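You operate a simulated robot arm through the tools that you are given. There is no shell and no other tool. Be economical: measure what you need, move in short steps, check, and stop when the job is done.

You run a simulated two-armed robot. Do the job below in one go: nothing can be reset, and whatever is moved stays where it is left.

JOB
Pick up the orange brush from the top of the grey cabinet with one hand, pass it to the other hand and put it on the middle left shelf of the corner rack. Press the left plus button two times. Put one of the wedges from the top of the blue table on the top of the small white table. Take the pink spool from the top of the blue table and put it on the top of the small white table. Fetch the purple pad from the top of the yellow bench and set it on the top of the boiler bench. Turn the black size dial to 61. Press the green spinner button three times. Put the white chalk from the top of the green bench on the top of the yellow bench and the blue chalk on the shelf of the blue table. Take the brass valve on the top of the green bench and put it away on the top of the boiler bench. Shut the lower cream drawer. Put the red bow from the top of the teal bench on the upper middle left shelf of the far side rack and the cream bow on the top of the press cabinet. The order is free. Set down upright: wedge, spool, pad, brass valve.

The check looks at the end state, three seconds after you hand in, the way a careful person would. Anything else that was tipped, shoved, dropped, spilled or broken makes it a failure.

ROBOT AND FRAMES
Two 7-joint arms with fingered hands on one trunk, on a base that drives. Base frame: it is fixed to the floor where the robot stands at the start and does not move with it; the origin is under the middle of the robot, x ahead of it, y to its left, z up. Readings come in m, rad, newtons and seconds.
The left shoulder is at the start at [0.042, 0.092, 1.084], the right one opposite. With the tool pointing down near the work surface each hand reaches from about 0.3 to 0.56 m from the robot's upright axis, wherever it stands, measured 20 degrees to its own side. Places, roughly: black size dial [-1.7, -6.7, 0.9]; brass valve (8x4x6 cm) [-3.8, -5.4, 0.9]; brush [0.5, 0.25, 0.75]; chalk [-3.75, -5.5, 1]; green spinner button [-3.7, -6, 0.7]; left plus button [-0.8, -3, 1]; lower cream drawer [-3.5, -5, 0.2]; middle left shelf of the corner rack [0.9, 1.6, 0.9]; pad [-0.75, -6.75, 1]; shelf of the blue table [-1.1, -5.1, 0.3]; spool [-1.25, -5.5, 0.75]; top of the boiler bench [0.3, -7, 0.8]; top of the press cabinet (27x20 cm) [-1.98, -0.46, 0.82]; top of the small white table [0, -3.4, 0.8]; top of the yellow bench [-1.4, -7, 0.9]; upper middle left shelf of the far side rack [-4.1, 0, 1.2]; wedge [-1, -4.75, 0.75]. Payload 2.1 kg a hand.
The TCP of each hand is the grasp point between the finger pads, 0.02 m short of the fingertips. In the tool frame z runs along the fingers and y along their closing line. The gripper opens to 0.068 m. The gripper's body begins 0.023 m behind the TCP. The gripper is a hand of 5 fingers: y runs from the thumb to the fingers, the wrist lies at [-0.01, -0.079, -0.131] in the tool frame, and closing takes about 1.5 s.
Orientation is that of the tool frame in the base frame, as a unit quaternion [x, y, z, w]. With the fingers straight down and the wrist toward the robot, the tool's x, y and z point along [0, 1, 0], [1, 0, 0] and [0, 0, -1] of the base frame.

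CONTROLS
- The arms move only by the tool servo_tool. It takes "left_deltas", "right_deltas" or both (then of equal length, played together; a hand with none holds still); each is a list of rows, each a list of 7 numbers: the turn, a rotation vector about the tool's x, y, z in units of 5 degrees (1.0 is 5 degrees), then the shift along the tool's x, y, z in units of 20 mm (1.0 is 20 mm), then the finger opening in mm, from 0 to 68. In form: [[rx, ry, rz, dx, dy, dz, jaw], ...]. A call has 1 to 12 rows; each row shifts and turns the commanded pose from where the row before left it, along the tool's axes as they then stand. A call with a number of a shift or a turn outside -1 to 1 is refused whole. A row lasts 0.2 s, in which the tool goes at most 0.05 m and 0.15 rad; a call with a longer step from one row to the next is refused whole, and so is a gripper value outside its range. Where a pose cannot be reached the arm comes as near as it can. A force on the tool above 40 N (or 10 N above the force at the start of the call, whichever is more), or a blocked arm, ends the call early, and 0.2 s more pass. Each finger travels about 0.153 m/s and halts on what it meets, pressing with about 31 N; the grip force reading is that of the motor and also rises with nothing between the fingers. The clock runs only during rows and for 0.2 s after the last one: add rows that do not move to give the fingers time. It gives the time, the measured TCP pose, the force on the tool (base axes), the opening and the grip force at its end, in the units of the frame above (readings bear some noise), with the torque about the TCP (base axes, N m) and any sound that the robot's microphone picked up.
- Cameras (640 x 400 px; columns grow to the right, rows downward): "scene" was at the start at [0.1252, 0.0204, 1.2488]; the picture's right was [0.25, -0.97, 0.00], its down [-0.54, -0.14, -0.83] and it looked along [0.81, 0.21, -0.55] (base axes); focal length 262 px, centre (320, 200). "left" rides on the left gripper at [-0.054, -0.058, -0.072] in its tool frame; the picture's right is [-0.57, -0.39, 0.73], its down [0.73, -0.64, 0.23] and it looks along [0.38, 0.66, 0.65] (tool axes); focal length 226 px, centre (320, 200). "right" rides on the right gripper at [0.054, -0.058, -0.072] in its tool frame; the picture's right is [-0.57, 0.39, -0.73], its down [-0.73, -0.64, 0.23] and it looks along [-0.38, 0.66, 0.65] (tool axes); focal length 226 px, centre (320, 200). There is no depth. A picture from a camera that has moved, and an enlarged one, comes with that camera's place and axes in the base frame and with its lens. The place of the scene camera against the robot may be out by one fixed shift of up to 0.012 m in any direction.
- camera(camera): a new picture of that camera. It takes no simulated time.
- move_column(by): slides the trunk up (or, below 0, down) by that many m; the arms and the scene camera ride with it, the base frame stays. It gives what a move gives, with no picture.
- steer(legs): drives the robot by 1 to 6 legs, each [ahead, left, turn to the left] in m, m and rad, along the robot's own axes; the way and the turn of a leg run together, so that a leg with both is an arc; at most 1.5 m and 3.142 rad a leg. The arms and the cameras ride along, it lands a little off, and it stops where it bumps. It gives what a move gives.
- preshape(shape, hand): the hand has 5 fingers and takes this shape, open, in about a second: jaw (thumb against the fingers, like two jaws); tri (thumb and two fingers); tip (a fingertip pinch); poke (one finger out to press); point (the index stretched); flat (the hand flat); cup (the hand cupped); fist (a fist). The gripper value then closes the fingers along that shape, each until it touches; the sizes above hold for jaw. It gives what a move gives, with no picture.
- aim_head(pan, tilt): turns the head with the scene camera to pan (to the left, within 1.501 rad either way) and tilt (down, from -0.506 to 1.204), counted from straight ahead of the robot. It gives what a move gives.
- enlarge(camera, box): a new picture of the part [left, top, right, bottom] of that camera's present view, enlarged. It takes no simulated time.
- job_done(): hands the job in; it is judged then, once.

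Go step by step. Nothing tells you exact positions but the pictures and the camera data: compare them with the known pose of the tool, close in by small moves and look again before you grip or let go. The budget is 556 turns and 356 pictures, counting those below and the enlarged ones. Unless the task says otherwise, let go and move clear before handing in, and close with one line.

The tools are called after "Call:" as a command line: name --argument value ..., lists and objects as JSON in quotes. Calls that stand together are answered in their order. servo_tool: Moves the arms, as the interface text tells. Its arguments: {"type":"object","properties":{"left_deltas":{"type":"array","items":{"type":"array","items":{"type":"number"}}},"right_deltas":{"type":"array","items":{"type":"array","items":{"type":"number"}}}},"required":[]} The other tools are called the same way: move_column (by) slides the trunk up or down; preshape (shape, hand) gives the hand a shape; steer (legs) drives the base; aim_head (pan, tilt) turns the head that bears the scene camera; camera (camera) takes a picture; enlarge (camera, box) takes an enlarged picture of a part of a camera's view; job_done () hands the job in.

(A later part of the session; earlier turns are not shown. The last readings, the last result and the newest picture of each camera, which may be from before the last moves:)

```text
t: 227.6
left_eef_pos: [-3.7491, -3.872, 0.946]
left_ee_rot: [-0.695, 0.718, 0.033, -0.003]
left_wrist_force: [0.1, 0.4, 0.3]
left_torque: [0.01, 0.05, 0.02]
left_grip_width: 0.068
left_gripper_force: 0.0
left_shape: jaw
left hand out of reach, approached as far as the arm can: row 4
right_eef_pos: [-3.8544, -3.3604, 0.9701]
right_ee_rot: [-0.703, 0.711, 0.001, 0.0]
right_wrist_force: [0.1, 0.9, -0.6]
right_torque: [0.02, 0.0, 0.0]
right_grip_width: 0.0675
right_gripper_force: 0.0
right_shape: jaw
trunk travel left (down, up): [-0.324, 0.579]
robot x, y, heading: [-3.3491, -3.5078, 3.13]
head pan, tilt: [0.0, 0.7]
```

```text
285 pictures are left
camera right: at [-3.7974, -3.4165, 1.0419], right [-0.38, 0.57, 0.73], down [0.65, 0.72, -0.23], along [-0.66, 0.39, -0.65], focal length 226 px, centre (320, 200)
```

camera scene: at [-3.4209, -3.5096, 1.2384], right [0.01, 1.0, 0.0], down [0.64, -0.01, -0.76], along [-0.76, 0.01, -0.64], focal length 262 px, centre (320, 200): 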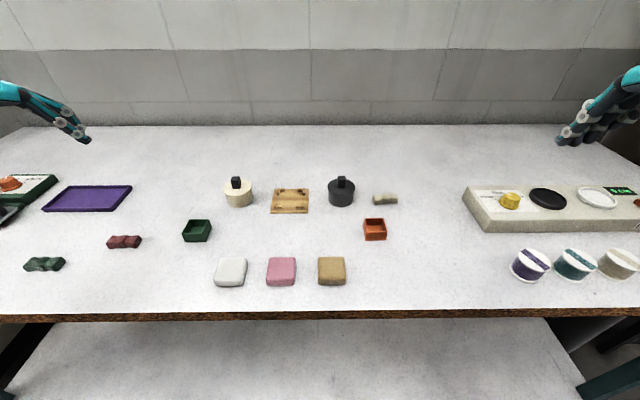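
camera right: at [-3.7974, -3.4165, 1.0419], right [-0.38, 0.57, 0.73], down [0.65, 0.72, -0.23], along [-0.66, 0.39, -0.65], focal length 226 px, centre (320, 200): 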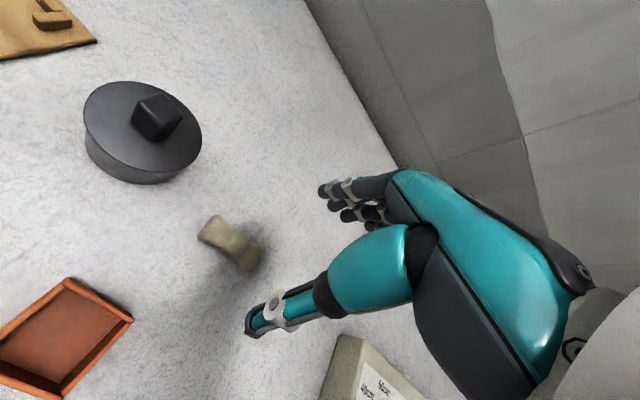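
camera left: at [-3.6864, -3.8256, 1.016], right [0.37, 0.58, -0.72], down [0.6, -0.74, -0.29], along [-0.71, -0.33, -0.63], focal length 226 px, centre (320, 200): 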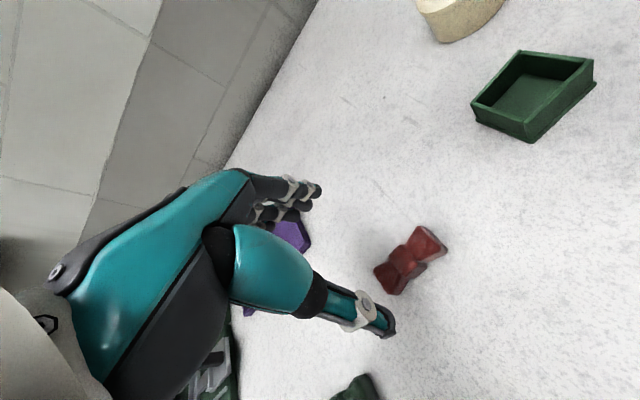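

Both hands are over their bows. I turn the right hand 16° to match the cream bow and descend.

Call:
servo_tool --left_deltas '[[0, 0, 0, 0, 0, 0.5, 68], [0, 0, 0, 0, 0, 0.5, 68], [0, 0, 0, 0, 0, 0.5, 68], [0, 0, 0, 0, 0, 0.5, 68], [0, 0, 0, 0, 0, 0.5, 68], [0, 0, 0, 0, 0, 0.4, 68], [0, 0, 0, 0, 0, 0, 68]]' --right_deltas '[[0, 0, -1, 0.25, 0.55, 0.7, 68], [0, 0, -1, 0, 0, 0.7, 68], [0, 0, -1, 0, 0, 0.7, 68], [0, 0, 0, 0, 0, 0.7, 68], [0, 0, 0, 0, 0, 0.7, 68], [0, 0, 0, 0, 0, 0.6, 68], [0, 0, 0, 0, 0, 0, 68]]'

Call:
camera --camera "left"

Call:
camera --camera "right"

```text
t: 229.2
left_eef_pos: [-3.7508, -3.8699, 0.8869]
left_ee_rot: [-0.696, 0.717, 0.032, -0.003]
left_wrist_force: [-0.2, -0.4, 0.2]
left_torque: [0.0, 0.03, -0.01]
left_grip_width: 0.0677
left_gripper_force: 0.1
left_shape: jaw
right_eef_pos: [-3.8648, -3.3663, 0.8866]
right_ee_rot: [0.789, -0.615, -0.001, 0.0]
right_wrist_force: [-0.1, 0.3, 0.6]
right_torque: [0.01, 0.02, 0.0]
right_grip_width: 0.0678
right_gripper_force: 0.1
right_shape: jaw
trunk travel left (down, up): [-0.324, 0.579]
robot x, y, heading: [-3.3453, -3.5075, 3.129]
head pan, tilt: [0.0, 0.7]
```

```text
284 pictures are left
camera left: at [-3.6891, -3.8218, 0.957], right [0.37, 0.58, -0.72], down [0.6, -0.74, -0.29], along [-0.71, -0.33, -0.63], focal length 226 px, centre (320, 200)
```

left: 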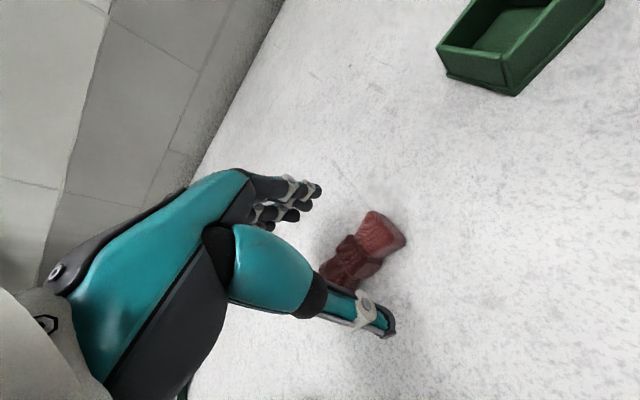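

```text
283 pictures are left
camera right: at [-3.7944, -3.4052, 0.9588], right [-0.51, 0.45, 0.73], down [0.44, 0.87, -0.23], along [-0.74, 0.2, -0.64], focal length 226 px, centre (320, 200)
```

right: 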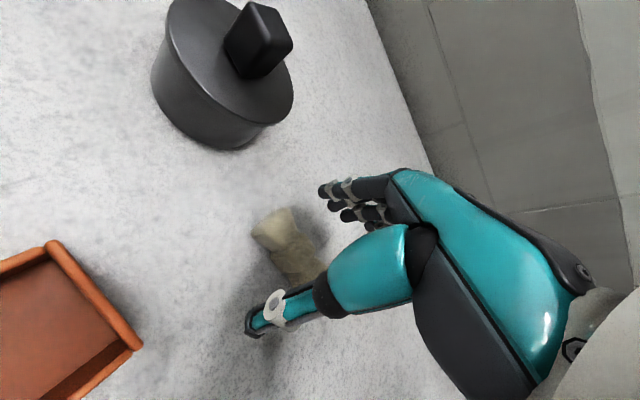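

Both bows lie between the fingers. Closing both hands and lifting.

Call:
servo_tool --left_deltas '[[0, 0, 0, 0, 0, 0, 0], [0, 0, 0, 0, 0, 0, 0], [0, 0, 0, 0, 0, 0, 0], [0, 0, 0, 0, 0, 0, 0], [0, 0, 0, 0, 0, 0, 0], [0, 0, 0, 0, 0, 0, 0], [0, 0, 0, 0, 0, 0, 0], [0, 0, 0, 0, 0, 0, 0], [0, 0, 0, 0, 0, -0.5, 0], [0, 0, 0, 0, 0, -1, 0], [0, 0, 0, 0, 0, -1, 0], [0, 0, 0, 0, 0, -1, 0]]' --right_deltas '[[0, 0, 0, 0, 0, 0, 0], [0, 0, 0, 0, 0, 0, 0], [0, 0, 0, 0, 0, 0, 0], [0, 0, 0, 0, 0, 0, 0], [0, 0, 0, 0, 0, 0, 0], [0, 0, 0, 0, 0, 0, 0], [0, 0, 0, 0, 0, 0, 0], [0, 0, 0, 0, 0, 0, 0], [0, 0, 0, 0, 0, -0.5, 0], [0, 0, 0, 0, 0, -1, 0], [0, 0, 0, 0, 0, -1, 0], [0, 0, 0, 0, 0, -1, 0]]'

Call:
camera --camera "left"

Call:
camera --camera "right"

```text
t: 231.8
left_eef_pos: [-3.7493, -3.8742, 0.9578]
left_ee_rot: [-0.694, 0.72, 0.032, -0.003]
left_wrist_force: [0.2, 0.3, 0.5]
left_torque: [-0.01, -0.01, 0.03]
left_grip_width: 0.0
left_gripper_force: 31.0
left_shape: jaw
right_eef_pos: [-3.8642, -3.3646, 0.956]
right_ee_rot: [0.79, -0.613, 0.001, 0.001]
right_wrist_force: [0.1, -0.7, -0.7]
right_torque: [0.01, 0.02, 0.02]
right_grip_width: 0.0
right_gripper_force: 31.0
right_shape: jaw
trunk travel left (down, up): [-0.324, 0.579]
robot x, y, heading: [-3.3431, -3.5111, 3.13]
head pan, tilt: [0.0, 0.7]
```

```text
282 pictures are left
camera left: at [-3.6868, -3.8264, 1.0281], right [0.37, 0.58, -0.72], down [0.6, -0.74, -0.29], along [-0.71, -0.33, -0.63], focal length 226 px, centre (320, 200)
```

left: 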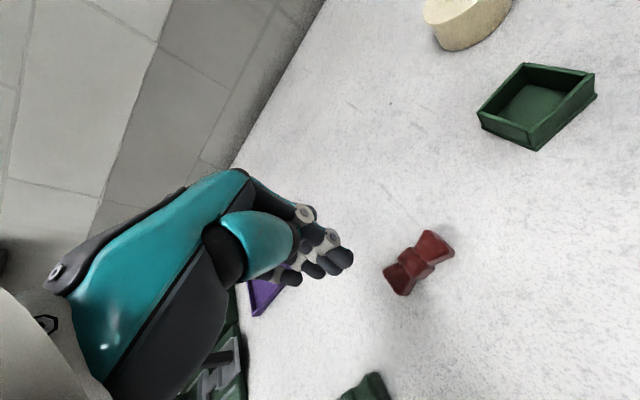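

```text
281 pictures are left
camera right: at [-3.7952, -3.4044, 1.0292], right [-0.51, 0.45, 0.73], down [0.44, 0.87, -0.23], along [-0.74, 0.2, -0.65], focal length 226 px, centre (320, 200)
```

right: 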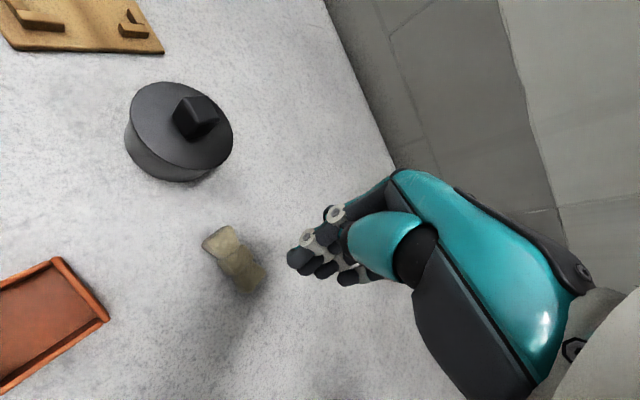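

Both closed above the bows: the surface is about 3 cm lower (≈0.83). I reopen, correct, and go deeper.

Call:
servo_tool --left_deltas '[[0, 0, 0, 0.45, 0.15, 0, 68], [0, 0, 0, 0, 0, 0, 68], [0, 0, 0, 0, 0, 0, 68], [0, 0, 0, 0, 0, 0.8, 68], [0, 0, 0, 0, 0, 0.8, 68], [0, 0, 0, 0, 0, 0.8, 68], [0, 0, 0, 0, 0, 0.8, 68], [0, 0, 0, 0, 0, 0.6, 68], [0, 0, 0, 0, 0, 0.6, 68], [0, 0, 0, 0, 0, 0.4, 68], [0, 0, 0, 0, 0, 0, 68]]' --right_deltas '[[0, 0, 0, -0.5, 0.55, 0, 68], [0, 0, 0, 0, 0, 0, 68], [0, 0, 0, 0, 0, 0, 68], [0, 0, 0, 0, 0, 0.8, 68], [0, 0, 0, 0, 0, 0.8, 68], [0, 0, 0, 0, 0, 0.8, 68], [0, 0, 0, 0, 0, 0.8, 68], [0, 0, 0, 0, 0, 0.6, 68], [0, 0, 0, 0, 0, 0.6, 68], [0, 0, 0, 0, 0, 0.4, 68], [0, 0, 0, 0, 0, 0, 68]]'

Call:
camera --camera "left"

Call:
camera --camera "right"

```text
t: 234.2
left_eef_pos: [-3.7561, -3.8775, 0.8627]
left_ee_rot: [-0.695, 0.718, 0.033, -0.003]
left_wrist_force: [-0.4, -0.2, 0.5]
left_torque: [0.02, -0.01, -0.03]
left_grip_width: 0.0678
left_gripper_force: 0.1
left_shape: jaw
right_eef_pos: [-3.8636, -3.3656, 0.8806]
right_ee_rot: [0.789, -0.615, -0.001, 0.0]
right_wrist_force: [-0.5, 0.3, -0.1]
right_torque: [-0.01, 0.0, -0.02]
right_grip_width: 0.0678
right_gripper_force: 0.1
right_shape: jaw
right hand out of reach, approached as far as the arm can: row 1, 8, 10
trunk travel left (down, up): [-0.324, 0.579]
robot x, y, heading: [-3.3426, -3.5047, 3.135]
head pan, tilt: [0.0, 0.7]
```

```text
280 pictures are left
camera left: at [-3.6938, -3.8296, 0.9313], right [0.37, 0.58, -0.72], down [0.6, -0.74, -0.29], along [-0.71, -0.33, -0.63], focal length 226 px, centre (320, 200)
```

left: 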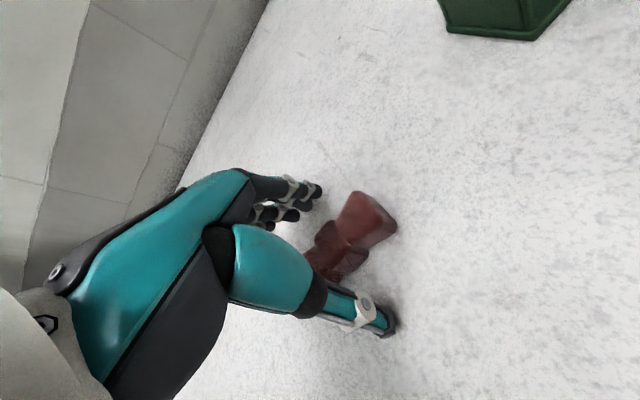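

```text
279 pictures are left
camera right: at [-3.7937, -3.4055, 0.9534], right [-0.51, 0.45, 0.73], down [0.44, 0.87, -0.23], along [-0.74, 0.2, -0.64], focal length 226 px, centre (320, 200)
```

right: 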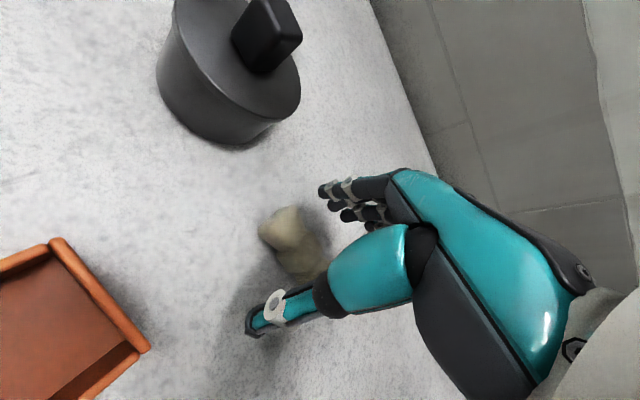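

The left hand is set on the red bow; I close it now and lift. The right arm needs a lower trunk afterwards.

Call:
servo_tool --left_deltas '[[0, 0, 0, 0.1, -0.1, 0.4, 68], [0, 0, 0, 0, 0, 0, 68], [0, 0, 0, 0, 0, 0, 0], [0, 0, 0, 0, 0, 0, 0], [0, 0, 0, 0, 0, 0, 0], [0, 0, 0, 0, 0, 0, 0], [0, 0, 0, 0, 0, 0, 0], [0, 0, 0, 0, 0, 0, 0], [0, 0, 0, 0, 0, 0, 0], [0, 0, 0, 0, 0, 0, 0]]' --right_deltas '[[0, 0, 0, 0, 0, -1, 68], [0, 0, 0, 0, 0, -1, 68], [0, 0, 0, 0, 0, -1, 68], [0, 0, 0, 0, 0, 0, 68], [0, 0, 0, 0, 0, 0, 68], [0, 0, 0, 0, 0, 0, 68], [0, 0, 0, 0, 0, 0, 68], [0, 0, 0, 0, 0, 0, 68], [0, 0, 0, 0, 0, 0, 68], [0, 0, 0, 0, 0, 0, 68]]'

Call:
camera --camera "left"

```text
t: 235.0
left_eef_pos: [-3.7531, -3.8771, 0.8615]
left_ee_rot: [-0.697, 0.716, 0.038, -0.009]
left_wrist_force: [14.4, 0.8, 41.2]
left_torque: [-0.01, -1.87, 0.06]
left_grip_width: 0.0368
left_gripper_force: 30.8
left_shape: jaw
right_eef_pos: [-3.86, -3.3641, 0.9429]
right_ee_rot: [0.789, -0.615, -0.001, 0.003]
right_wrist_force: [0.0, 0.3, 0.6]
right_torque: [0.0, 0.03, 0.0]
right_grip_width: 0.0676
right_gripper_force: 0.1
right_shape: jaw
trunk travel left (down, up): [-0.324, 0.579]
robot x, y, heading: [-3.3444, -3.5106, 3.127]
head pan, tilt: [0.0, 0.7]
stopped in row 4 (left hand): the force on the tool passed its limit at 45 N (the readings are from after the stop); the commanded pose is now the measured one
```

```text
278 pictures are left
camera left: at [-3.6903, -3.8298, 0.9294], right [0.36, 0.59, -0.73], down [0.6, -0.74, -0.3], along [-0.71, -0.33, -0.62], focal length 226 px, centre (320, 200)
```

left: 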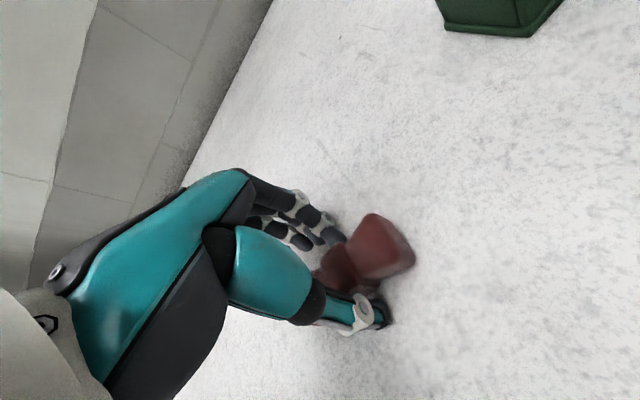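

The curling fingertips met the table; I raise 5 mm and finish closing.

Call:
servo_tool --left_deltas '[[0, 0, 0, 0, 0, -0.25, 40], [0, 0, 0, 0, 0, 0, 30], [0, 0, 0, 0, 0, 0, 20], [0, 0, 0, 0, 0, 0, 10], [0, 0, 0, 0, 0, 0, 0], [0, 0, 0, 0, 0, 0, 0], [0, 0, 0, 0, 0, 0, 0], [0, 0, 0, 0, 0, 0, 0], [0, 0, 0, 0, 0, 0, 0]]'

Call:
camera --camera "left"

```text
t: 237.0
left_eef_pos: [-3.7562, -3.8794, 0.8612]
left_ee_rot: [-0.696, 0.717, 0.035, -0.003]
left_wrist_force: [-0.6, 0.0, -0.7]
left_torque: [-0.01, -0.01, 0.01]
left_grip_width: 0.0197
left_gripper_force: 31.3
left_shape: jaw
right_eef_pos: [-3.8641, -3.3659, 0.9415]
right_ee_rot: [0.789, -0.614, -0.001, 0.001]
right_wrist_force: [0.2, -0.6, -0.1]
right_torque: [0.04, 0.0, -0.01]
right_grip_width: 0.0679
right_gripper_force: 0.1
right_shape: jaw
trunk travel left (down, up): [-0.324, 0.579]
robot x, y, heading: [-3.3458, -3.5069, 3.128]
head pan, tilt: [0.0, 0.7]
```

```text
277 pictures are left
camera left: at [-3.6935, -3.8313, 0.9309], right [0.36, 0.59, -0.72], down [0.6, -0.74, -0.3], along [-0.71, -0.33, -0.62], focal length 226 px, centre (320, 200)
```

left: 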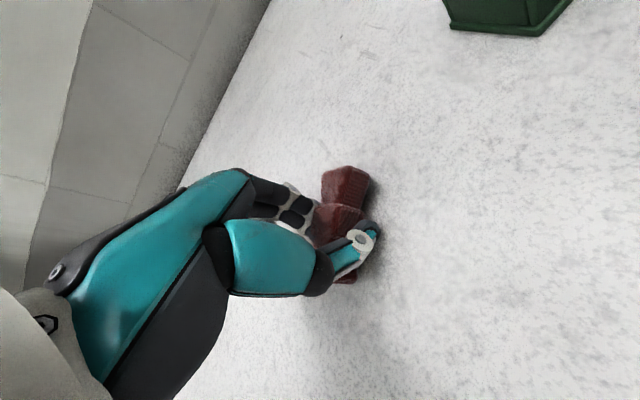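

Gripped at 20 mm. I lift it.

Call:
servo_tool --left_deltas '[[0, 0, 0, 0, 0, -0.3, 0], [0, 0, 0, 0, 0, -0.5, 0], [0, 0, 0, 0, 0, -1, 0], [0, 0, 0, 0, 0, -1, 0], [0, 0, 0, 0, 0, -1, 0], [0, 0, 0, 0, 0, -1, 0], [0, 0, 0, 0, 0, -1, 0], [0, 0, 0, 0, 0, -1, 0], [0, 0, 0, 0, 0, -1, 0], [0, 0, 0, 0, 0, -1, 0], [0, 0, 0, 0, 0, -1, 0]]'

Call:
camera --camera "left"

Call:
move_column --by -0.1

Call:
camera --camera "right"

```text
t: 239.4
left_eef_pos: [-3.7448, -3.8879, 1.0559]
left_ee_rot: [-0.696, 0.717, 0.035, -0.005]
left_wrist_force: [-0.1, 0.4, 0.4]
left_torque: [0.0, -0.01, -0.02]
left_grip_width: 0.0193
left_gripper_force: 31.3
left_shape: jaw
right_eef_pos: [-3.863, -3.3655, 0.941]
right_ee_rot: [0.79, -0.614, -0.001, 0.001]
right_wrist_force: [-0.3, 0.5, -0.6]
right_torque: [0.01, 0.0, 0.0]
right_grip_width: 0.0675
right_gripper_force: 0.1
right_shape: jaw
trunk travel left (down, up): [-0.324, 0.579]
robot x, y, heading: [-3.3482, -3.5052, 3.129]
head pan, tilt: [0.0, 0.7]
```

```text
276 pictures are left
camera left: at [-3.6821, -3.8393, 1.1254], right [0.36, 0.59, -0.72], down [0.6, -0.74, -0.3], along [-0.71, -0.33, -0.62], focal length 226 px, centre (320, 200)
```

left: 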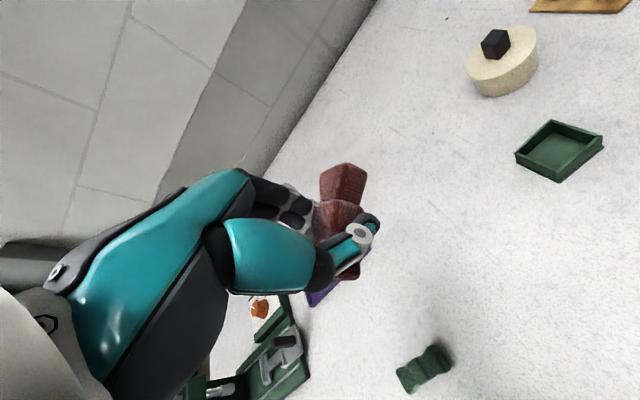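

```text
t: 240.5
left_eef_pos: [-3.7433, -3.8885, 0.9655]
left_ee_rot: [-0.695, 0.718, 0.033, -0.005]
left_wrist_force: [0.0, 0.4, -0.5]
left_torque: [0.02, -0.01, -0.02]
left_grip_width: 0.0192
left_gripper_force: 31.4
left_shape: jaw
right_eef_pos: [-3.8649, -3.3661, 0.8576]
right_ee_rot: [0.79, -0.613, -0.006, 0.01]
right_wrist_force: [1.8, 0.9, 20.7]
right_torque: [-0.03, 0.44, -0.03]
right_grip_width: 0.0657
right_gripper_force: 0.1
right_shape: jaw
trunk travel left (down, up): [-0.234, 0.669]
robot x, y, heading: [-3.3459, -3.509, 3.129]
head pan, tilt: [0.0, 0.7]
stopped: the force on the tool passed its limit at 53 N (the readings are from after the stop); the commanded pose is now the measured one
```

```text
275 pictures are left
camera right: at [-3.793, -3.4052, 0.9287], right [-0.5, 0.46, 0.73], down [0.43, 0.87, -0.25], along [-0.75, 0.2, -0.63], focal length 226 px, centre (320, 200)
```

right: 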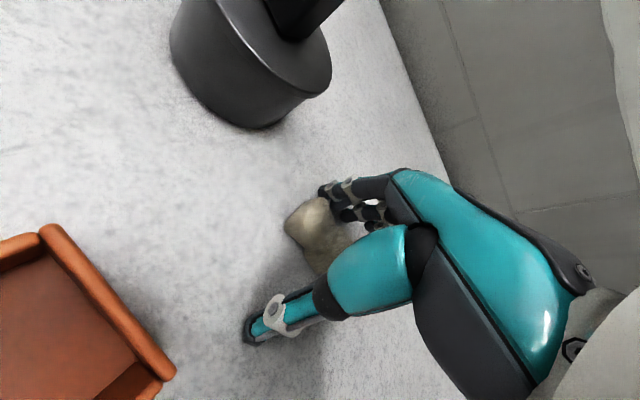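

The right hand touched down while the trunk sank; I lift it 3 cm, shift it onto the bow, and look.

Call:
servo_tool --right_deltas '[[0, 0, 0, 0, 0, -0.7, 68], [0, 0, 0, 0, 0, -0.7, 68], [0, 0, 0, -0.5, 0.55, 0, 68], [0, 0, 0, 0, 0, 0, 68]]'

Call:
camera --camera "right"

```text
t: 241.5
left_eef_pos: [-3.7458, -3.8878, 0.9666]
left_ee_rot: [-0.696, 0.717, 0.034, -0.004]
left_wrist_force: [-0.1, 0.1, 0.4]
left_torque: [-0.03, -0.03, -0.02]
left_grip_width: 0.0189
left_gripper_force: 31.6
left_shape: jaw
right_eef_pos: [-3.8777, -3.3591, 0.8834]
right_ee_rot: [0.789, -0.614, -0.004, 0.008]
right_wrist_force: [0.4, -0.7, 0.4]
right_torque: [-0.01, -0.01, -0.02]
right_grip_width: 0.0679
right_gripper_force: 0.2
right_shape: jaw
trunk travel left (down, up): [-0.234, 0.669]
robot x, y, heading: [-3.3463, -3.5084, 3.13]
head pan, tilt: [0.0, 0.7]
```

```text
274 pictures are left
camera right: at [-3.8065, -3.3981, 0.9554], right [-0.5, 0.46, 0.73], down [0.44, 0.87, -0.24], along [-0.75, 0.2, -0.64], focal length 226 px, centre (320, 200)
```

right: 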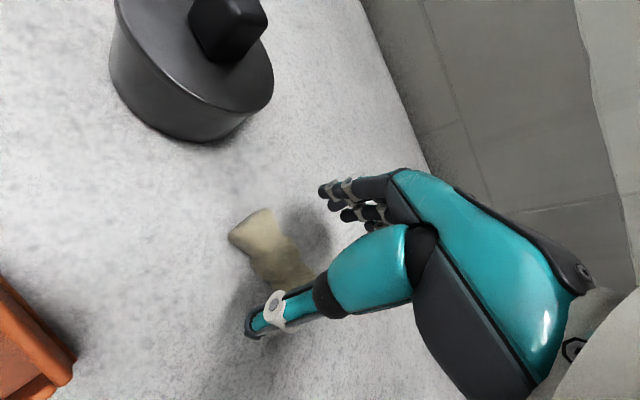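

Centred on the cream bow; I descend to the height that worked for the red one and close.

Call:
servo_tool --right_deltas '[[0, 0, 0, 0.1, 0.1, 0.5, 68], [0, 0, 0, 0, 0, 0.5, 50], [0, 0, 0, 0, 0, 0, 30], [0, 0, 0, 0, 0, 0, 20], [0, 0, 0, 0, 0, 0, 10], [0, 0, 0, 0, 0, 0, 0], [0, 0, 0, 0, 0, 0, 0], [0, 0, 0, 0, 0, 0, 0], [0, 0, 0, 0, 0, 0, 0], [0, 0, 0, 0, 0, 0, 0]]'

Call:
camera --camera "right"

```text
t: 243.7
left_eef_pos: [-3.7457, -3.8889, 0.9658]
left_ee_rot: [-0.695, 0.718, 0.034, -0.004]
left_wrist_force: [-0.3, -0.3, -0.6]
left_torque: [0.01, -0.01, 0.04]
left_grip_width: 0.0191
left_gripper_force: 30.9
left_shape: jaw
right_eef_pos: [-3.8801, -3.3618, 0.8636]
right_ee_rot: [0.789, -0.614, -0.003, 0.008]
right_wrist_force: [-0.7, 0.8, -0.5]
right_torque: [-0.01, 0.05, -0.01]
right_grip_width: 0.0225
right_gripper_force: 31.0
right_shape: jaw
trunk travel left (down, up): [-0.234, 0.669]
robot x, y, heading: [-3.3462, -3.5033, 3.131]
head pan, tilt: [0.0, 0.7]
```

```text
273 pictures are left
camera right: at [-3.8083, -3.4007, 0.9353], right [-0.5, 0.46, 0.73], down [0.44, 0.87, -0.24], along [-0.75, 0.2, -0.64], focal length 226 px, centre (320, 200)
```

right: 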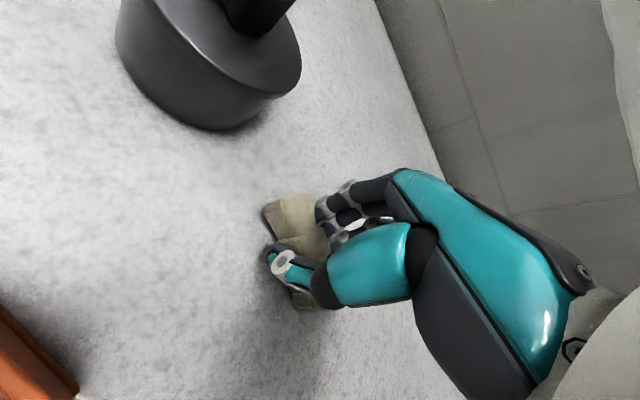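

Both bows are in hand. I lift the right, raise the trunk for travel, back off and face north for the lane to the far rack.

Call:
servo_tool --right_deltas '[[0, 0, 0, 0, 0, -0.3, 0], [0, 0, 0, 0, 0, -0.6, 0], [0, 0, 0, 0, 0, -1, 0], [0, 0, 0, 0, -0.5, -1, 0], [0, 0, 0, 0, -1, -1, 0], [0, 0, 0, 0, -1, -1, 0], [0, 0, 0, 0, -1, -1, 0], [0, 0, 0, 0, -1, -0.5, 0], [0, 0, 0, 0, -1, 0, 0], [0, 0, 0, 0, -1, 0, 0], [0, 0, 0, 0, -1, 0, 0], [0, 0, 0, 0, 0, 0, 0]]'

Call:
camera --camera "right"

Call:
move_column --by 0.37

Call:
steer --legs '[[-0.25, 0, 0], [0, 0, -1.56], [0.9, 0, 0]]'

Call:
aim_head --pan 0.0 --tilt 0.7

Call:
camera --camera "scene"

```text
t: 246.3
left_eef_pos: [-3.7465, -3.8882, 0.9659]
left_ee_rot: [-0.695, 0.718, 0.035, -0.004]
left_wrist_force: [-0.4, -1.1, -0.6]
left_torque: [0.02, -0.01, 0.01]
left_grip_width: 0.0192
left_gripper_force: 31.0
left_shape: jaw
right_eef_pos: [-3.733, -3.3232, 0.9693]
right_ee_rot: [0.79, -0.614, -0.004, 0.007]
right_wrist_force: [0.8, -0.4, -0.6]
right_torque: [0.0, 0.01, 0.01]
right_grip_width: 0.02
right_gripper_force: 30.7
right_shape: jaw
right hand out of reach, approached as far as the arm can: row 3
trunk travel left (down, up): [-0.234, 0.669]
robot x, y, heading: [-3.346, -3.512, 3.126]
head pan, tilt: [0.0, 0.7]
```

```text
272 pictures are left
camera right: at [-3.6615, -3.3626, 1.041], right [-0.5, 0.46, 0.73], down [0.44, 0.87, -0.24], along [-0.74, 0.2, -0.64], focal length 226 px, centre (320, 200)
```

right: 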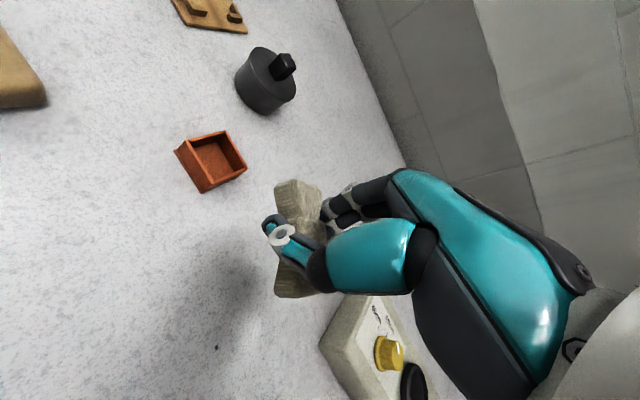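

```text
t: 249.9
left_eef_pos: [-3.7465, -3.8876, 1.3351]
left_ee_rot: [-0.696, 0.718, 0.033, -0.005]
left_wrist_force: [0.4, 0.3, -0.3]
left_torque: [0.0, -0.02, 0.04]
left_grip_width: 0.019
left_gripper_force: 31.4
left_shape: jaw
right_eef_pos: [-3.7318, -3.3226, 1.3383]
right_ee_rot: [0.79, -0.613, -0.003, 0.006]
right_wrist_force: [0.4, 0.1, -1.3]
right_torque: [-0.01, -0.02, 0.04]
right_grip_width: 0.0198
right_gripper_force: 31.1
right_shape: jaw
trunk travel left (down, up): [-0.604, 0.299]
robot x, y, heading: [-3.3478, -3.5109, 3.133]
head pan, tilt: [0.0, 0.7]
```

```text
t: 259.8
left_eef_pos: [-3.508, -2.228, 1.3353]
left_ee_rot: [-0.002, 0.999, 0.027, 0.021]
left_wrist_force: [0.0, -0.4, -0.6]
left_torque: [-0.01, -0.04, -0.01]
left_grip_width: 0.0187
left_gripper_force: 30.7
left_shape: jaw
right_eef_pos: [-2.9426, -2.2216, 1.3388]
right_ee_rot: [-0.14, 0.99, 0.007, -0.003]
right_wrist_force: [0.4, -0.3, 0.2]
right_torque: [-0.01, 0.01, -0.06]
right_grip_width: 0.0195
right_gripper_force: 31.0
right_shape: jaw
trunk travel left (down, up): [-0.604, 0.299]
robot x, y, heading: [-3.1154, -2.6128, 1.595]
head pan, tilt: [0.0, 0.7]
```

```text
t: 260.4
left_eef_pos: [-3.5071, -2.2273, 1.3353]
left_ee_rot: [-0.002, 0.999, 0.027, 0.021]
left_wrist_force: [-0.6, -0.2, -0.1]
left_torque: [0.03, 0.02, -0.01]
left_grip_width: 0.0185
left_gripper_force: 31.2
left_shape: jaw
right_eef_pos: [-2.9426, -2.2216, 1.3374]
right_ee_rot: [-0.141, 0.99, 0.008, -0.004]
right_wrist_force: [-0.3, -0.3, -1.6]
right_torque: [0.0, -0.01, 0.01]
right_grip_width: 0.0194
right_gripper_force: 31.4
right_shape: jaw
trunk travel left (down, up): [-0.604, 0.299]
robot x, y, heading: [-3.1146, -2.6166, 1.591]
head pan, tilt: [0.0, 0.7]
```

```text
271 pictures are left
camera scene: at [-3.1172, -2.5169, 1.5195], right [1.0, 0.02, 0.0], down [0.01, -0.64, -0.76], along [-0.02, 0.76, -0.64], focal length 262 px, centre (320, 200)
```

scene: 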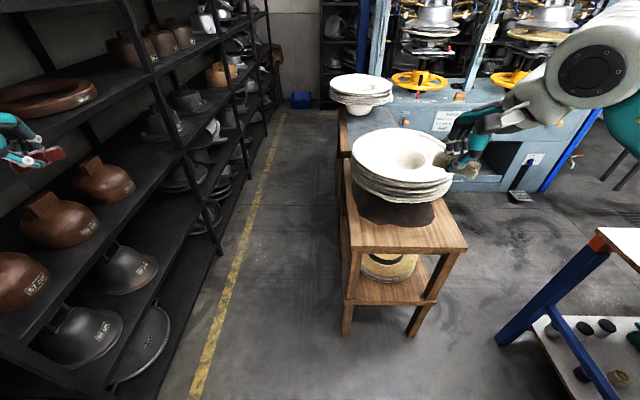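

The lane is 0.9 m wide. I go up at x≈−3.27 to y≈0.1.

Call:
steer --legs '[[0, 0.155, -0.02], [1.4, 0, 0], [1.3, 0, 0]]'

Call:
camera --camera "scene"

```text
t: 274.6
left_eef_pos: [-3.6367, 0.499, 1.3355]
left_ee_rot: [0.014, 0.999, 0.027, 0.022]
left_wrist_force: [-0.5, -0.4, 0.0]
left_torque: [-0.01, 0.02, -0.01]
left_grip_width: 0.0188
left_gripper_force: 30.9
left_shape: jaw
right_eef_pos: [-3.075, 0.4878, 1.34]
right_ee_rot: [-0.125, 0.992, 0.007, -0.002]
right_wrist_force: [0.0, -0.2, 0.5]
right_torque: [-0.03, 0.01, 0.03]
right_grip_width: 0.0197
right_gripper_force: 30.9
right_shape: jaw
trunk travel left (down, up): [-0.604, 0.299]
robot x, y, heading: [-3.2564, 0.0987, 1.556]
head pan, tilt: [0.0, 0.7]
```

```text
270 pictures are left
camera scene: at [-3.257, 0.1984, 1.5195], right [1.0, -0.01, 0.0], down [-0.01, -0.64, -0.76], along [0.01, 0.76, -0.64], focal length 262 px, centre (320, 200)
```

scene: 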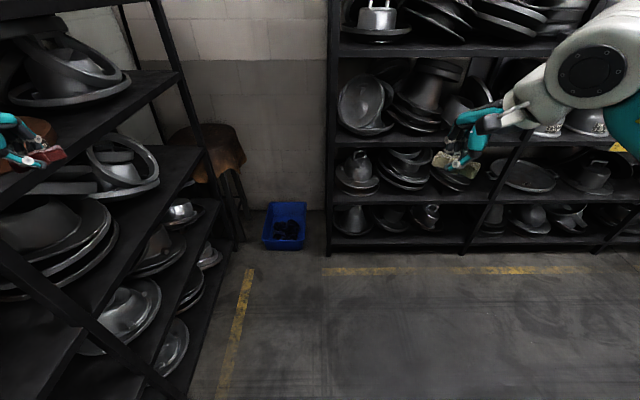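

Call:
steer --legs '[[0, -0.2, 0], [0, 0, 1.585]]'

Call:
aim_head --pan 0.0 --tilt 0.4

Call:
camera --camera "scene"

```text
t: 276.4
left_eef_pos: [-3.496, 0.4682, 1.3383]
left_ee_rot: [-0.081, 0.996, 0.028, 0.015]
left_wrist_force: [-0.4, -0.9, 0.4]
left_torque: [-0.03, 0.02, 0.04]
left_grip_width: 0.0185
left_gripper_force: 30.8
left_shape: jaw
right_eef_pos: [-2.9385, 0.5641, 1.3376]
right_ee_rot: [-0.218, 0.976, 0.007, -0.007]
right_wrist_force: [-0.2, 0.5, 0.2]
right_torque: [-0.05, -0.01, -0.01]
right_grip_width: 0.0194
right_gripper_force: 31.0
right_shape: jaw
trunk travel left (down, up): [-0.604, 0.299]
robot x, y, heading: [-3.0545, 0.1451, 1.757]
head pan, tilt: [0.0, 0.7]
stopped in leg 1: the robot was blocked; the commanded pose is now the measured one
```

```text
t: 277.2
left_eef_pos: [-3.4955, 0.4696, 1.3393]
left_ee_rot: [-0.08, 0.996, 0.029, 0.016]
left_wrist_force: [0.1, -0.4, 0.1]
left_torque: [0.0, 0.02, 0.01]
left_grip_width: 0.0186
left_gripper_force: 30.7
left_shape: jaw
right_eef_pos: [-2.9365, 0.565, 1.3377]
right_ee_rot: [-0.219, 0.976, 0.007, -0.006]
right_wrist_force: [-0.3, 0.2, -0.4]
right_torque: [0.01, 0.02, -0.01]
right_grip_width: 0.0193
right_gripper_force: 31.4
right_shape: jaw
trunk travel left (down, up): [-0.604, 0.299]
robot x, y, heading: [-3.0514, 0.1505, 1.75]
head pan, tilt: [0.0, 0.4]
```

```text
269 pictures are left
camera scene: at [-3.0761, 0.2548, 1.546], right [0.98, 0.18, 0.0], down [0.07, -0.39, -0.92], along [-0.17, 0.91, -0.39], focal length 262 px, centre (320, 200)
```

scene: 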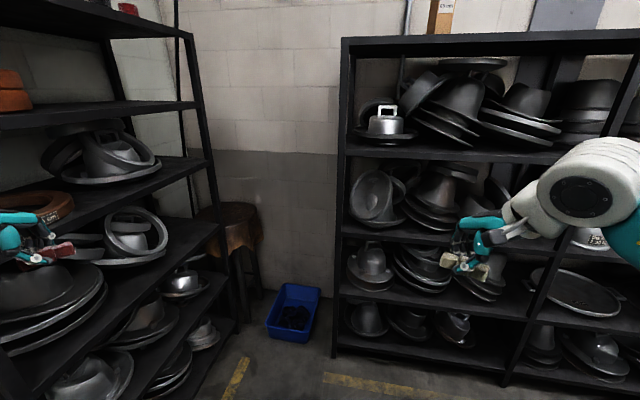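

I bumped something on my right; I look there.

Call:
aim_head --pan -1.4 --tilt 0.5

Call:
camera --camera "scene"

```text
t: 278.7
left_eef_pos: [-3.4967, 0.4699, 1.3378]
left_ee_rot: [-0.08, 0.996, 0.029, 0.015]
left_wrist_force: [-0.4, 0.6, -0.5]
left_torque: [0.0, 0.0, 0.06]
left_grip_width: 0.0185
left_gripper_force: 30.7
left_shape: jaw
right_eef_pos: [-2.9372, 0.5649, 1.3384]
right_ee_rot: [-0.218, 0.976, 0.007, -0.007]
right_wrist_force: [0.6, -0.4, -0.8]
right_torque: [-0.02, 0.01, 0.02]
right_grip_width: 0.019
right_gripper_force: 31.4
right_shape: jaw
trunk travel left (down, up): [-0.604, 0.299]
robot x, y, heading: [-3.0522, 0.1485, 1.752]
head pan, tilt: [-1.4, 0.499]
```

```text
268 pictures are left
camera scene: at [-2.9739, 0.1952, 1.5374], right [0.35, -0.94, 0.0], down [-0.45, -0.17, -0.88], along [0.83, 0.3, -0.48], focal length 262 px, centre (320, 200)
```

scene: 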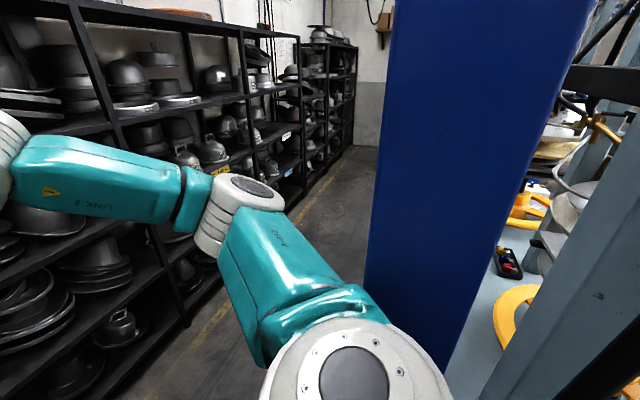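

The right elbow touched the blue column (fixed). I move left clear of it and then turn toward the rack.

Call:
steer --legs '[[0, 0.12, 0], [0, 0, 1.39]]'

Call:
aim_head --pan 0.0 --tilt 0.4

Call:
camera --camera "scene"

```text
t: 283.4
left_eef_pos: [-3.5566, -0.255, 1.3401]
left_ee_rot: [-0.706, 0.707, 0.033, -0.009]
left_wrist_force: [-0.3, 0.2, -0.5]
left_torque: [0.0, 0.04, 0.01]
left_grip_width: 0.0185
left_gripper_force: 30.9
left_shape: jaw
right_eef_pos: [-3.5589, 0.3098, 1.3382]
right_ee_rot: [0.798, -0.602, -0.001, 0.011]
right_wrist_force: [0.5, -0.2, 0.1]
right_torque: [0.04, 0.0, 0.01]
right_grip_width: 0.0189
right_gripper_force: 30.9
right_shape: jaw
trunk travel left (down, up): [-0.604, 0.299]
robot x, y, heading: [-3.1704, 0.131, -3.121]
head pan, tilt: [-1.4, 0.499]
```

```text
t: 284.9
left_eef_pos: [-3.5561, -0.2562, 1.3399]
left_ee_rot: [-0.706, 0.708, 0.032, -0.009]
left_wrist_force: [-0.4, 0.2, -0.5]
left_torque: [-0.01, 0.02, 0.0]
left_grip_width: 0.0185
left_gripper_force: 31.3
left_shape: jaw
right_eef_pos: [-3.56, 0.31, 1.3388]
right_ee_rot: [0.798, -0.602, -0.001, 0.011]
right_wrist_force: [-1.0, -0.4, 0.6]
right_torque: [-0.03, 0.03, 0.01]
right_grip_width: 0.0191
right_gripper_force: 30.5
right_shape: jaw
trunk travel left (down, up): [-0.604, 0.299]
robot x, y, heading: [-3.1693, 0.1264, -3.122]
head pan, tilt: [0.0, 0.4]
```

```text
267 pictures are left
camera scene: at [-3.2779, 0.1228, 1.5464], right [-0.02, 1.0, 0.0], down [0.39, 0.01, -0.92], along [-0.92, -0.02, -0.39], focal length 262 px, centre (320, 200)
```

scene: 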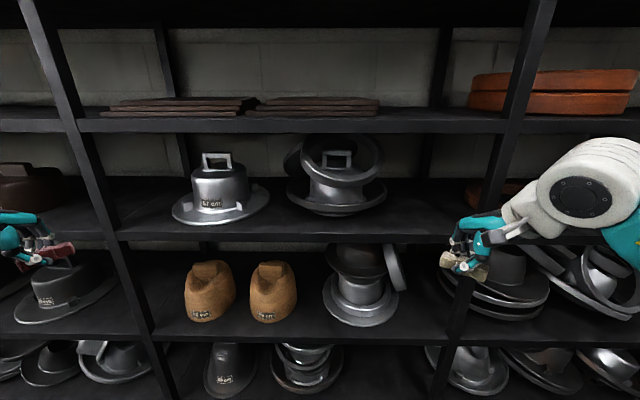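

The free spot is on the right part of this shelf (y≈0.31–0.5, front x≈−3.88, surface z≈1.20). I retract the right hand, shift, and pre-set the left hand height and tilt.

Call:
servo_tool --right_deltas '[[0, 0, 0, 0, -1, 0, 0], [0, 0, 0, 0, -1, 0, 0], [0, 0, 0, 0, -1, 0, 0], [0, 0, 0, 0, -1, 0, 0], [0, 0, 0, 0, 0, 0, 0], [0, 0, 0, 0, 0, 0, 0]]' --left_deltas '[[-1, 0, 0, 0, 0, 0.8, 0], [-1, 0, 0, 0, 0, 0.8, 0], [-1, 0, 0, 0, 0, 0.8, 0], [0, 0, 0, 0, 0, 0.8, 0], [0, 0, 0, 0, 0, 0.8, 0], [0, 0, 0, 0, 0, 0, 0]]'

Call:
steer --legs '[[0, -0.55, -0.02], [0.22, 0, 0]]'

Call:
camera --camera "scene"

Call:
camera --camera "left"

```text
t: 286.3
left_eef_pos: [-3.5774, -0.2513, 1.2737]
left_ee_rot: [0.699, -0.697, -0.124, 0.1]
left_wrist_force: [-0.4, -0.2, -0.1]
left_torque: [-0.02, 0.0, 0.02]
left_grip_width: 0.0181
left_gripper_force: 31.2
left_shape: jaw
left hand out of reach, approached as far as the arm can: row 1, 3
right_eef_pos: [-3.4812, 0.3333, 1.3369]
right_ee_rot: [0.798, -0.602, -0.001, 0.011]
right_wrist_force: [0.5, 0.0, -0.3]
right_torque: [-0.01, -0.01, 0.0]
right_grip_width: 0.0187
right_gripper_force: 31.1
right_shape: jaw
trunk travel left (down, up): [-0.604, 0.299]
robot x, y, heading: [-3.1686, 0.1289, -3.122]
head pan, tilt: [0.0, 0.4]
```

```text
t: 290.7
left_eef_pos: [-3.8113, 0.3012, 1.2743]
left_ee_rot: [-0.689, 0.707, 0.125, -0.099]
left_wrist_force: [-0.3, -0.8, -0.1]
left_torque: [-0.02, -0.02, -0.01]
left_grip_width: 0.018
left_gripper_force: 31.2
left_shape: jaw
right_eef_pos: [-3.6945, 0.8835, 1.3363]
right_ee_rot: [0.789, -0.614, -0.001, 0.012]
right_wrist_force: [-0.8, -0.2, -0.5]
right_torque: [0.03, 0.02, -0.02]
right_grip_width: 0.0185
right_gripper_force: 31.1
right_shape: jaw
trunk travel left (down, up): [-0.604, 0.299]
robot x, y, heading: [-3.3879, 0.6653, 3.132]
head pan, tilt: [0.0, 0.4]
```

```text
266 pictures are left
camera scene: at [-3.4975, 0.6673, 1.5463], right [0.01, 1.0, 0.0], down [0.39, 0.0, -0.92], along [-0.92, 0.01, -0.39], focal length 262 px, centre (320, 200)
```

scene: 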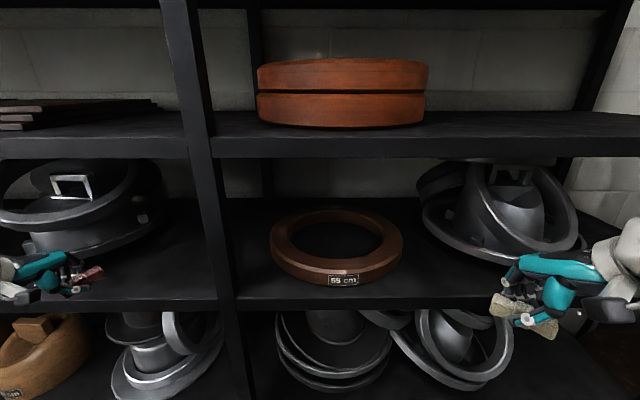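

```text
265 pictures are left
camera left: at [-3.7311, 0.3509, 1.3247], right [0.16, 0.59, -0.79], down [0.51, -0.74, -0.44], along [-0.84, -0.34, -0.42], focal length 226 px, centre (320, 200)
```

left: 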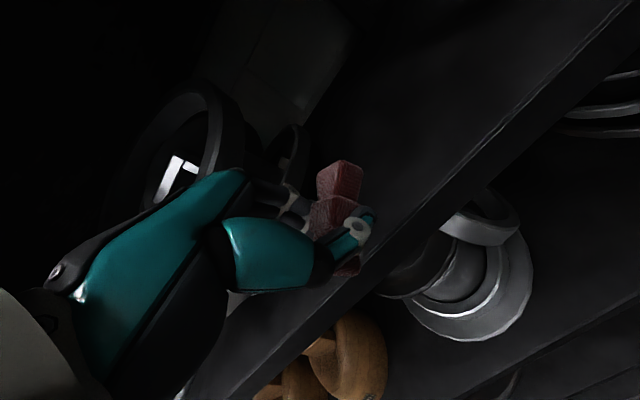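

I lower 2 cm, shift to y≈0.375 and drive in 10 cm.

Call:
servo_tool --left_deltas '[[0, 0, 0, 0, 0, 0.5, 0], [0, 0, 0, 0, 0, 0.5, 0], [0, 0, 0, 0, 0, 0, 0]]'

Call:
steer --legs '[[0, -0.075, 0], [0.1, 0, 0]]'

Call:
camera --camera "left"

Call:
camera --camera "scene"

```text
t: 291.5
left_eef_pos: [-3.8156, 0.3036, 1.2551]
left_ee_rot: [-0.689, 0.707, 0.125, -0.099]
left_wrist_force: [-0.9, -0.4, 0.1]
left_torque: [0.01, 0.0, 0.0]
left_grip_width: 0.0181
left_gripper_force: 30.8
left_shape: jaw
right_eef_pos: [-3.6939, 0.8823, 1.3367]
right_ee_rot: [0.789, -0.614, -0.001, 0.011]
right_wrist_force: [0.5, -0.3, -0.1]
right_torque: [-0.02, 0.02, 0.0]
right_grip_width: 0.0185
right_gripper_force: 30.9
right_shape: jaw
trunk travel left (down, up): [-0.604, 0.299]
robot x, y, heading: [-3.387, 0.668, 3.132]
head pan, tilt: [0.0, 0.4]
```

```text
t: 293.3
left_eef_pos: [-3.9147, 0.3783, 1.2555]
left_ee_rot: [-0.689, 0.708, 0.125, -0.098]
left_wrist_force: [-0.4, -0.5, -0.8]
left_torque: [0.0, 0.01, -0.02]
left_grip_width: 0.0181
left_gripper_force: 31.3
left_shape: jaw
right_eef_pos: [-3.7923, 0.9567, 1.3351]
right_ee_rot: [0.789, -0.615, -0.002, 0.011]
right_wrist_force: [0.0, 0.1, -0.5]
right_torque: [-0.02, -0.01, 0.02]
right_grip_width: 0.0188
right_gripper_force: 30.8
right_shape: jaw
trunk travel left (down, up): [-0.604, 0.299]
robot x, y, heading: [-3.4878, 0.7402, 3.129]
head pan, tilt: [0.0, 0.4]
```

```text
264 pictures are left
camera left: at [-3.8363, 0.426, 1.3062], right [0.16, 0.59, -0.79], down [0.51, -0.74, -0.44], along [-0.84, -0.34, -0.42], focal length 226 px, centre (320, 200)
```

left: 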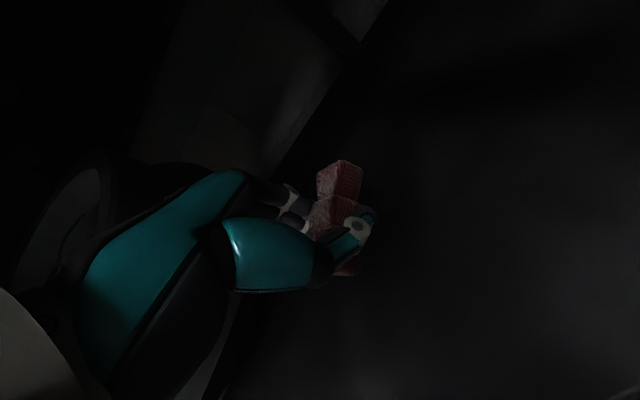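

```text
263 pictures are left
camera scene: at [-3.5959, 0.7419, 1.5463], right [0.01, 1.0, 0.0], down [0.39, 0.0, -0.92], along [-0.92, 0.01, -0.39], focal length 262 px, centre (320, 200)
```

scene: 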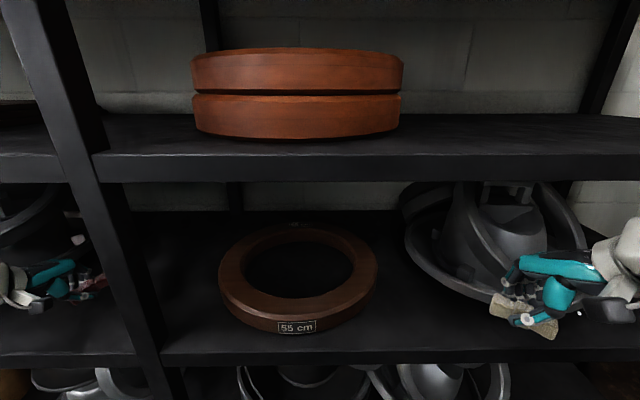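

Call:
aim_head --pan 0.7 --tilt 0.6

Call:
camera --camera "scene"

```text
t: 294.3
left_eef_pos: [-3.9143, 0.3774, 1.2554]
left_ee_rot: [-0.688, 0.708, 0.125, -0.099]
left_wrist_force: [0.5, 0.0, 0.1]
left_torque: [-0.01, -0.04, 0.06]
left_grip_width: 0.0183
left_gripper_force: 30.9
left_shape: jaw
right_eef_pos: [-3.791, 0.9574, 1.3377]
right_ee_rot: [0.789, -0.614, -0.001, 0.012]
right_wrist_force: [0.5, 0.2, -1.2]
right_torque: [-0.01, -0.01, 0.04]
right_grip_width: 0.0186
right_gripper_force: 30.7
right_shape: jaw
trunk travel left (down, up): [-0.604, 0.299]
robot x, y, heading: [-3.4904, 0.7434, 3.126]
head pan, tilt: [0.7, 0.6]
```

```text
262 pictures are left
camera scene: at [-3.5701, 0.6846, 1.5282], right [-0.63, 0.77, 0.0], down [0.44, 0.36, -0.83], along [-0.64, -0.52, -0.56], focal length 262 px, centre (320, 200)
```

scene: 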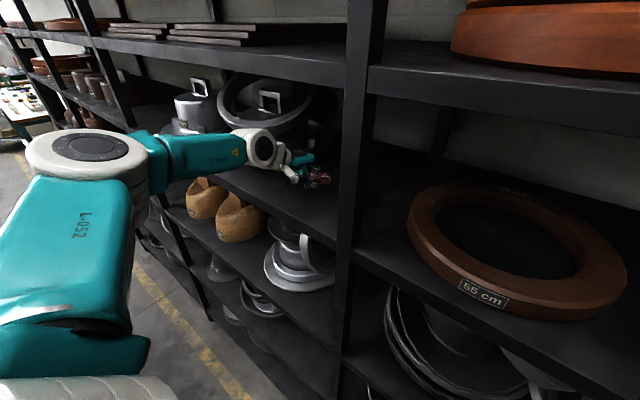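

The hand is inside the bay with room. I lower in small steps until contact.

Call:
servo_tool --left_deltas '[[0, 0, 0, 0, 0.5, 0.3, 0], [0, 0, 0, 0, 0, 0.4, 0], [0, 0, 0, 0, 0, 0.2, 0], [0, 0, 0, 0, 0, 0, 0]]'

Call:
servo_tool --left_deltas '[[0, 0, 0, 0, 0, 0.15, 0], [0, 0, 0, 0, 0, 0.15, 0], [0, 0, 0, 0, 0, 0, 0]]'

```text
t: 295.3
left_eef_pos: [-3.9295, 0.3777, 1.2415]
left_ee_rot: [-0.689, 0.708, 0.124, -0.098]
left_wrist_force: [0.9, -0.2, -0.5]
left_torque: [-0.01, 0.01, 0.0]
left_grip_width: 0.0177
left_gripper_force: 31.2
left_shape: jaw
right_eef_pos: [-3.7906, 0.9569, 1.3357]
right_ee_rot: [0.789, -0.614, -0.002, 0.011]
right_wrist_force: [0.3, -1.0, 0.3]
right_torque: [0.01, 0.01, 0.01]
right_grip_width: 0.0187
right_gripper_force: 31.2
right_shape: jaw
trunk travel left (down, up): [-0.604, 0.299]
robot x, y, heading: [-3.4854, 0.743, 3.129]
head pan, tilt: [0.7, 0.6]
```

```text
t: 296.1
left_eef_pos: [-3.9311, 0.3782, 1.2353]
left_ee_rot: [-0.688, 0.708, 0.125, -0.098]
left_wrist_force: [0.2, 0.2, -0.8]
left_torque: [0.0, 0.03, -0.02]
left_grip_width: 0.0179
left_gripper_force: 30.8
left_shape: jaw
right_eef_pos: [-3.7917, 0.9577, 1.3379]
right_ee_rot: [0.789, -0.614, -0.001, 0.012]
right_wrist_force: [0.9, 0.7, 0.0]
right_torque: [-0.03, -0.05, 0.04]
right_grip_width: 0.0188
right_gripper_force: 31.4
right_shape: jaw
trunk travel left (down, up): [-0.604, 0.299]
robot x, y, heading: [-3.4873, 0.7419, 3.132]
head pan, tilt: [0.7, 0.6]
```

Call:
servo_tool --left_deltas '[[0, 0, 0, 0, 0, 0.15, 0], [0, 0, 0, 0, 0, 0.15, 0], [0, 0, 0, 0, 0, 0, 0]]'

Call:
enlarge --camera "scene" --box '[240, 130, 360, 205]'

```text
t: 296.9
left_eef_pos: [-3.9321, 0.3787, 1.2292]
left_ee_rot: [-0.689, 0.707, 0.125, -0.098]
left_wrist_force: [0.0, -0.3, 0.4]
left_torque: [0.0, -0.02, -0.02]
left_grip_width: 0.018
left_gripper_force: 30.8
left_shape: jaw
right_eef_pos: [-3.7911, 0.9575, 1.3361]
right_ee_rot: [0.789, -0.614, -0.001, 0.011]
right_wrist_force: [-0.1, 0.0, -0.3]
right_torque: [-0.03, 0.04, 0.03]
right_grip_width: 0.0185
right_gripper_force: 31.2
right_shape: jaw
trunk travel left (down, up): [-0.604, 0.299]
robot x, y, heading: [-3.4835, 0.7432, 3.127]
head pan, tilt: [0.7, 0.6]
```

```text
5.33 times, centred on (300, 168) of scene
camera zoom: at [-3.57, 0.6846, 1.5282], right [-0.64, 0.77, 0.0], down [0.44, 0.36, -0.82], along [-0.64, -0.52, -0.57], focal length 1397 px, centre (427, 373)
```

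zoom: 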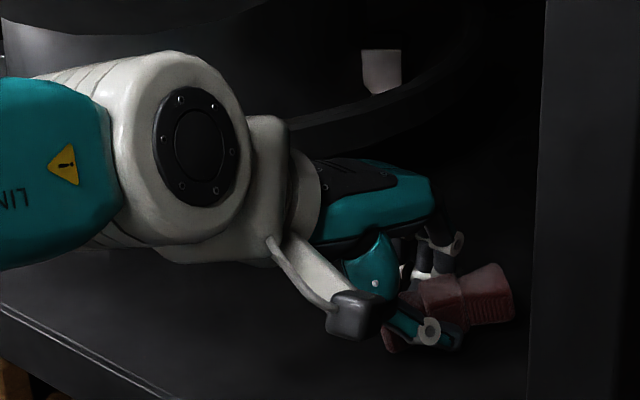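

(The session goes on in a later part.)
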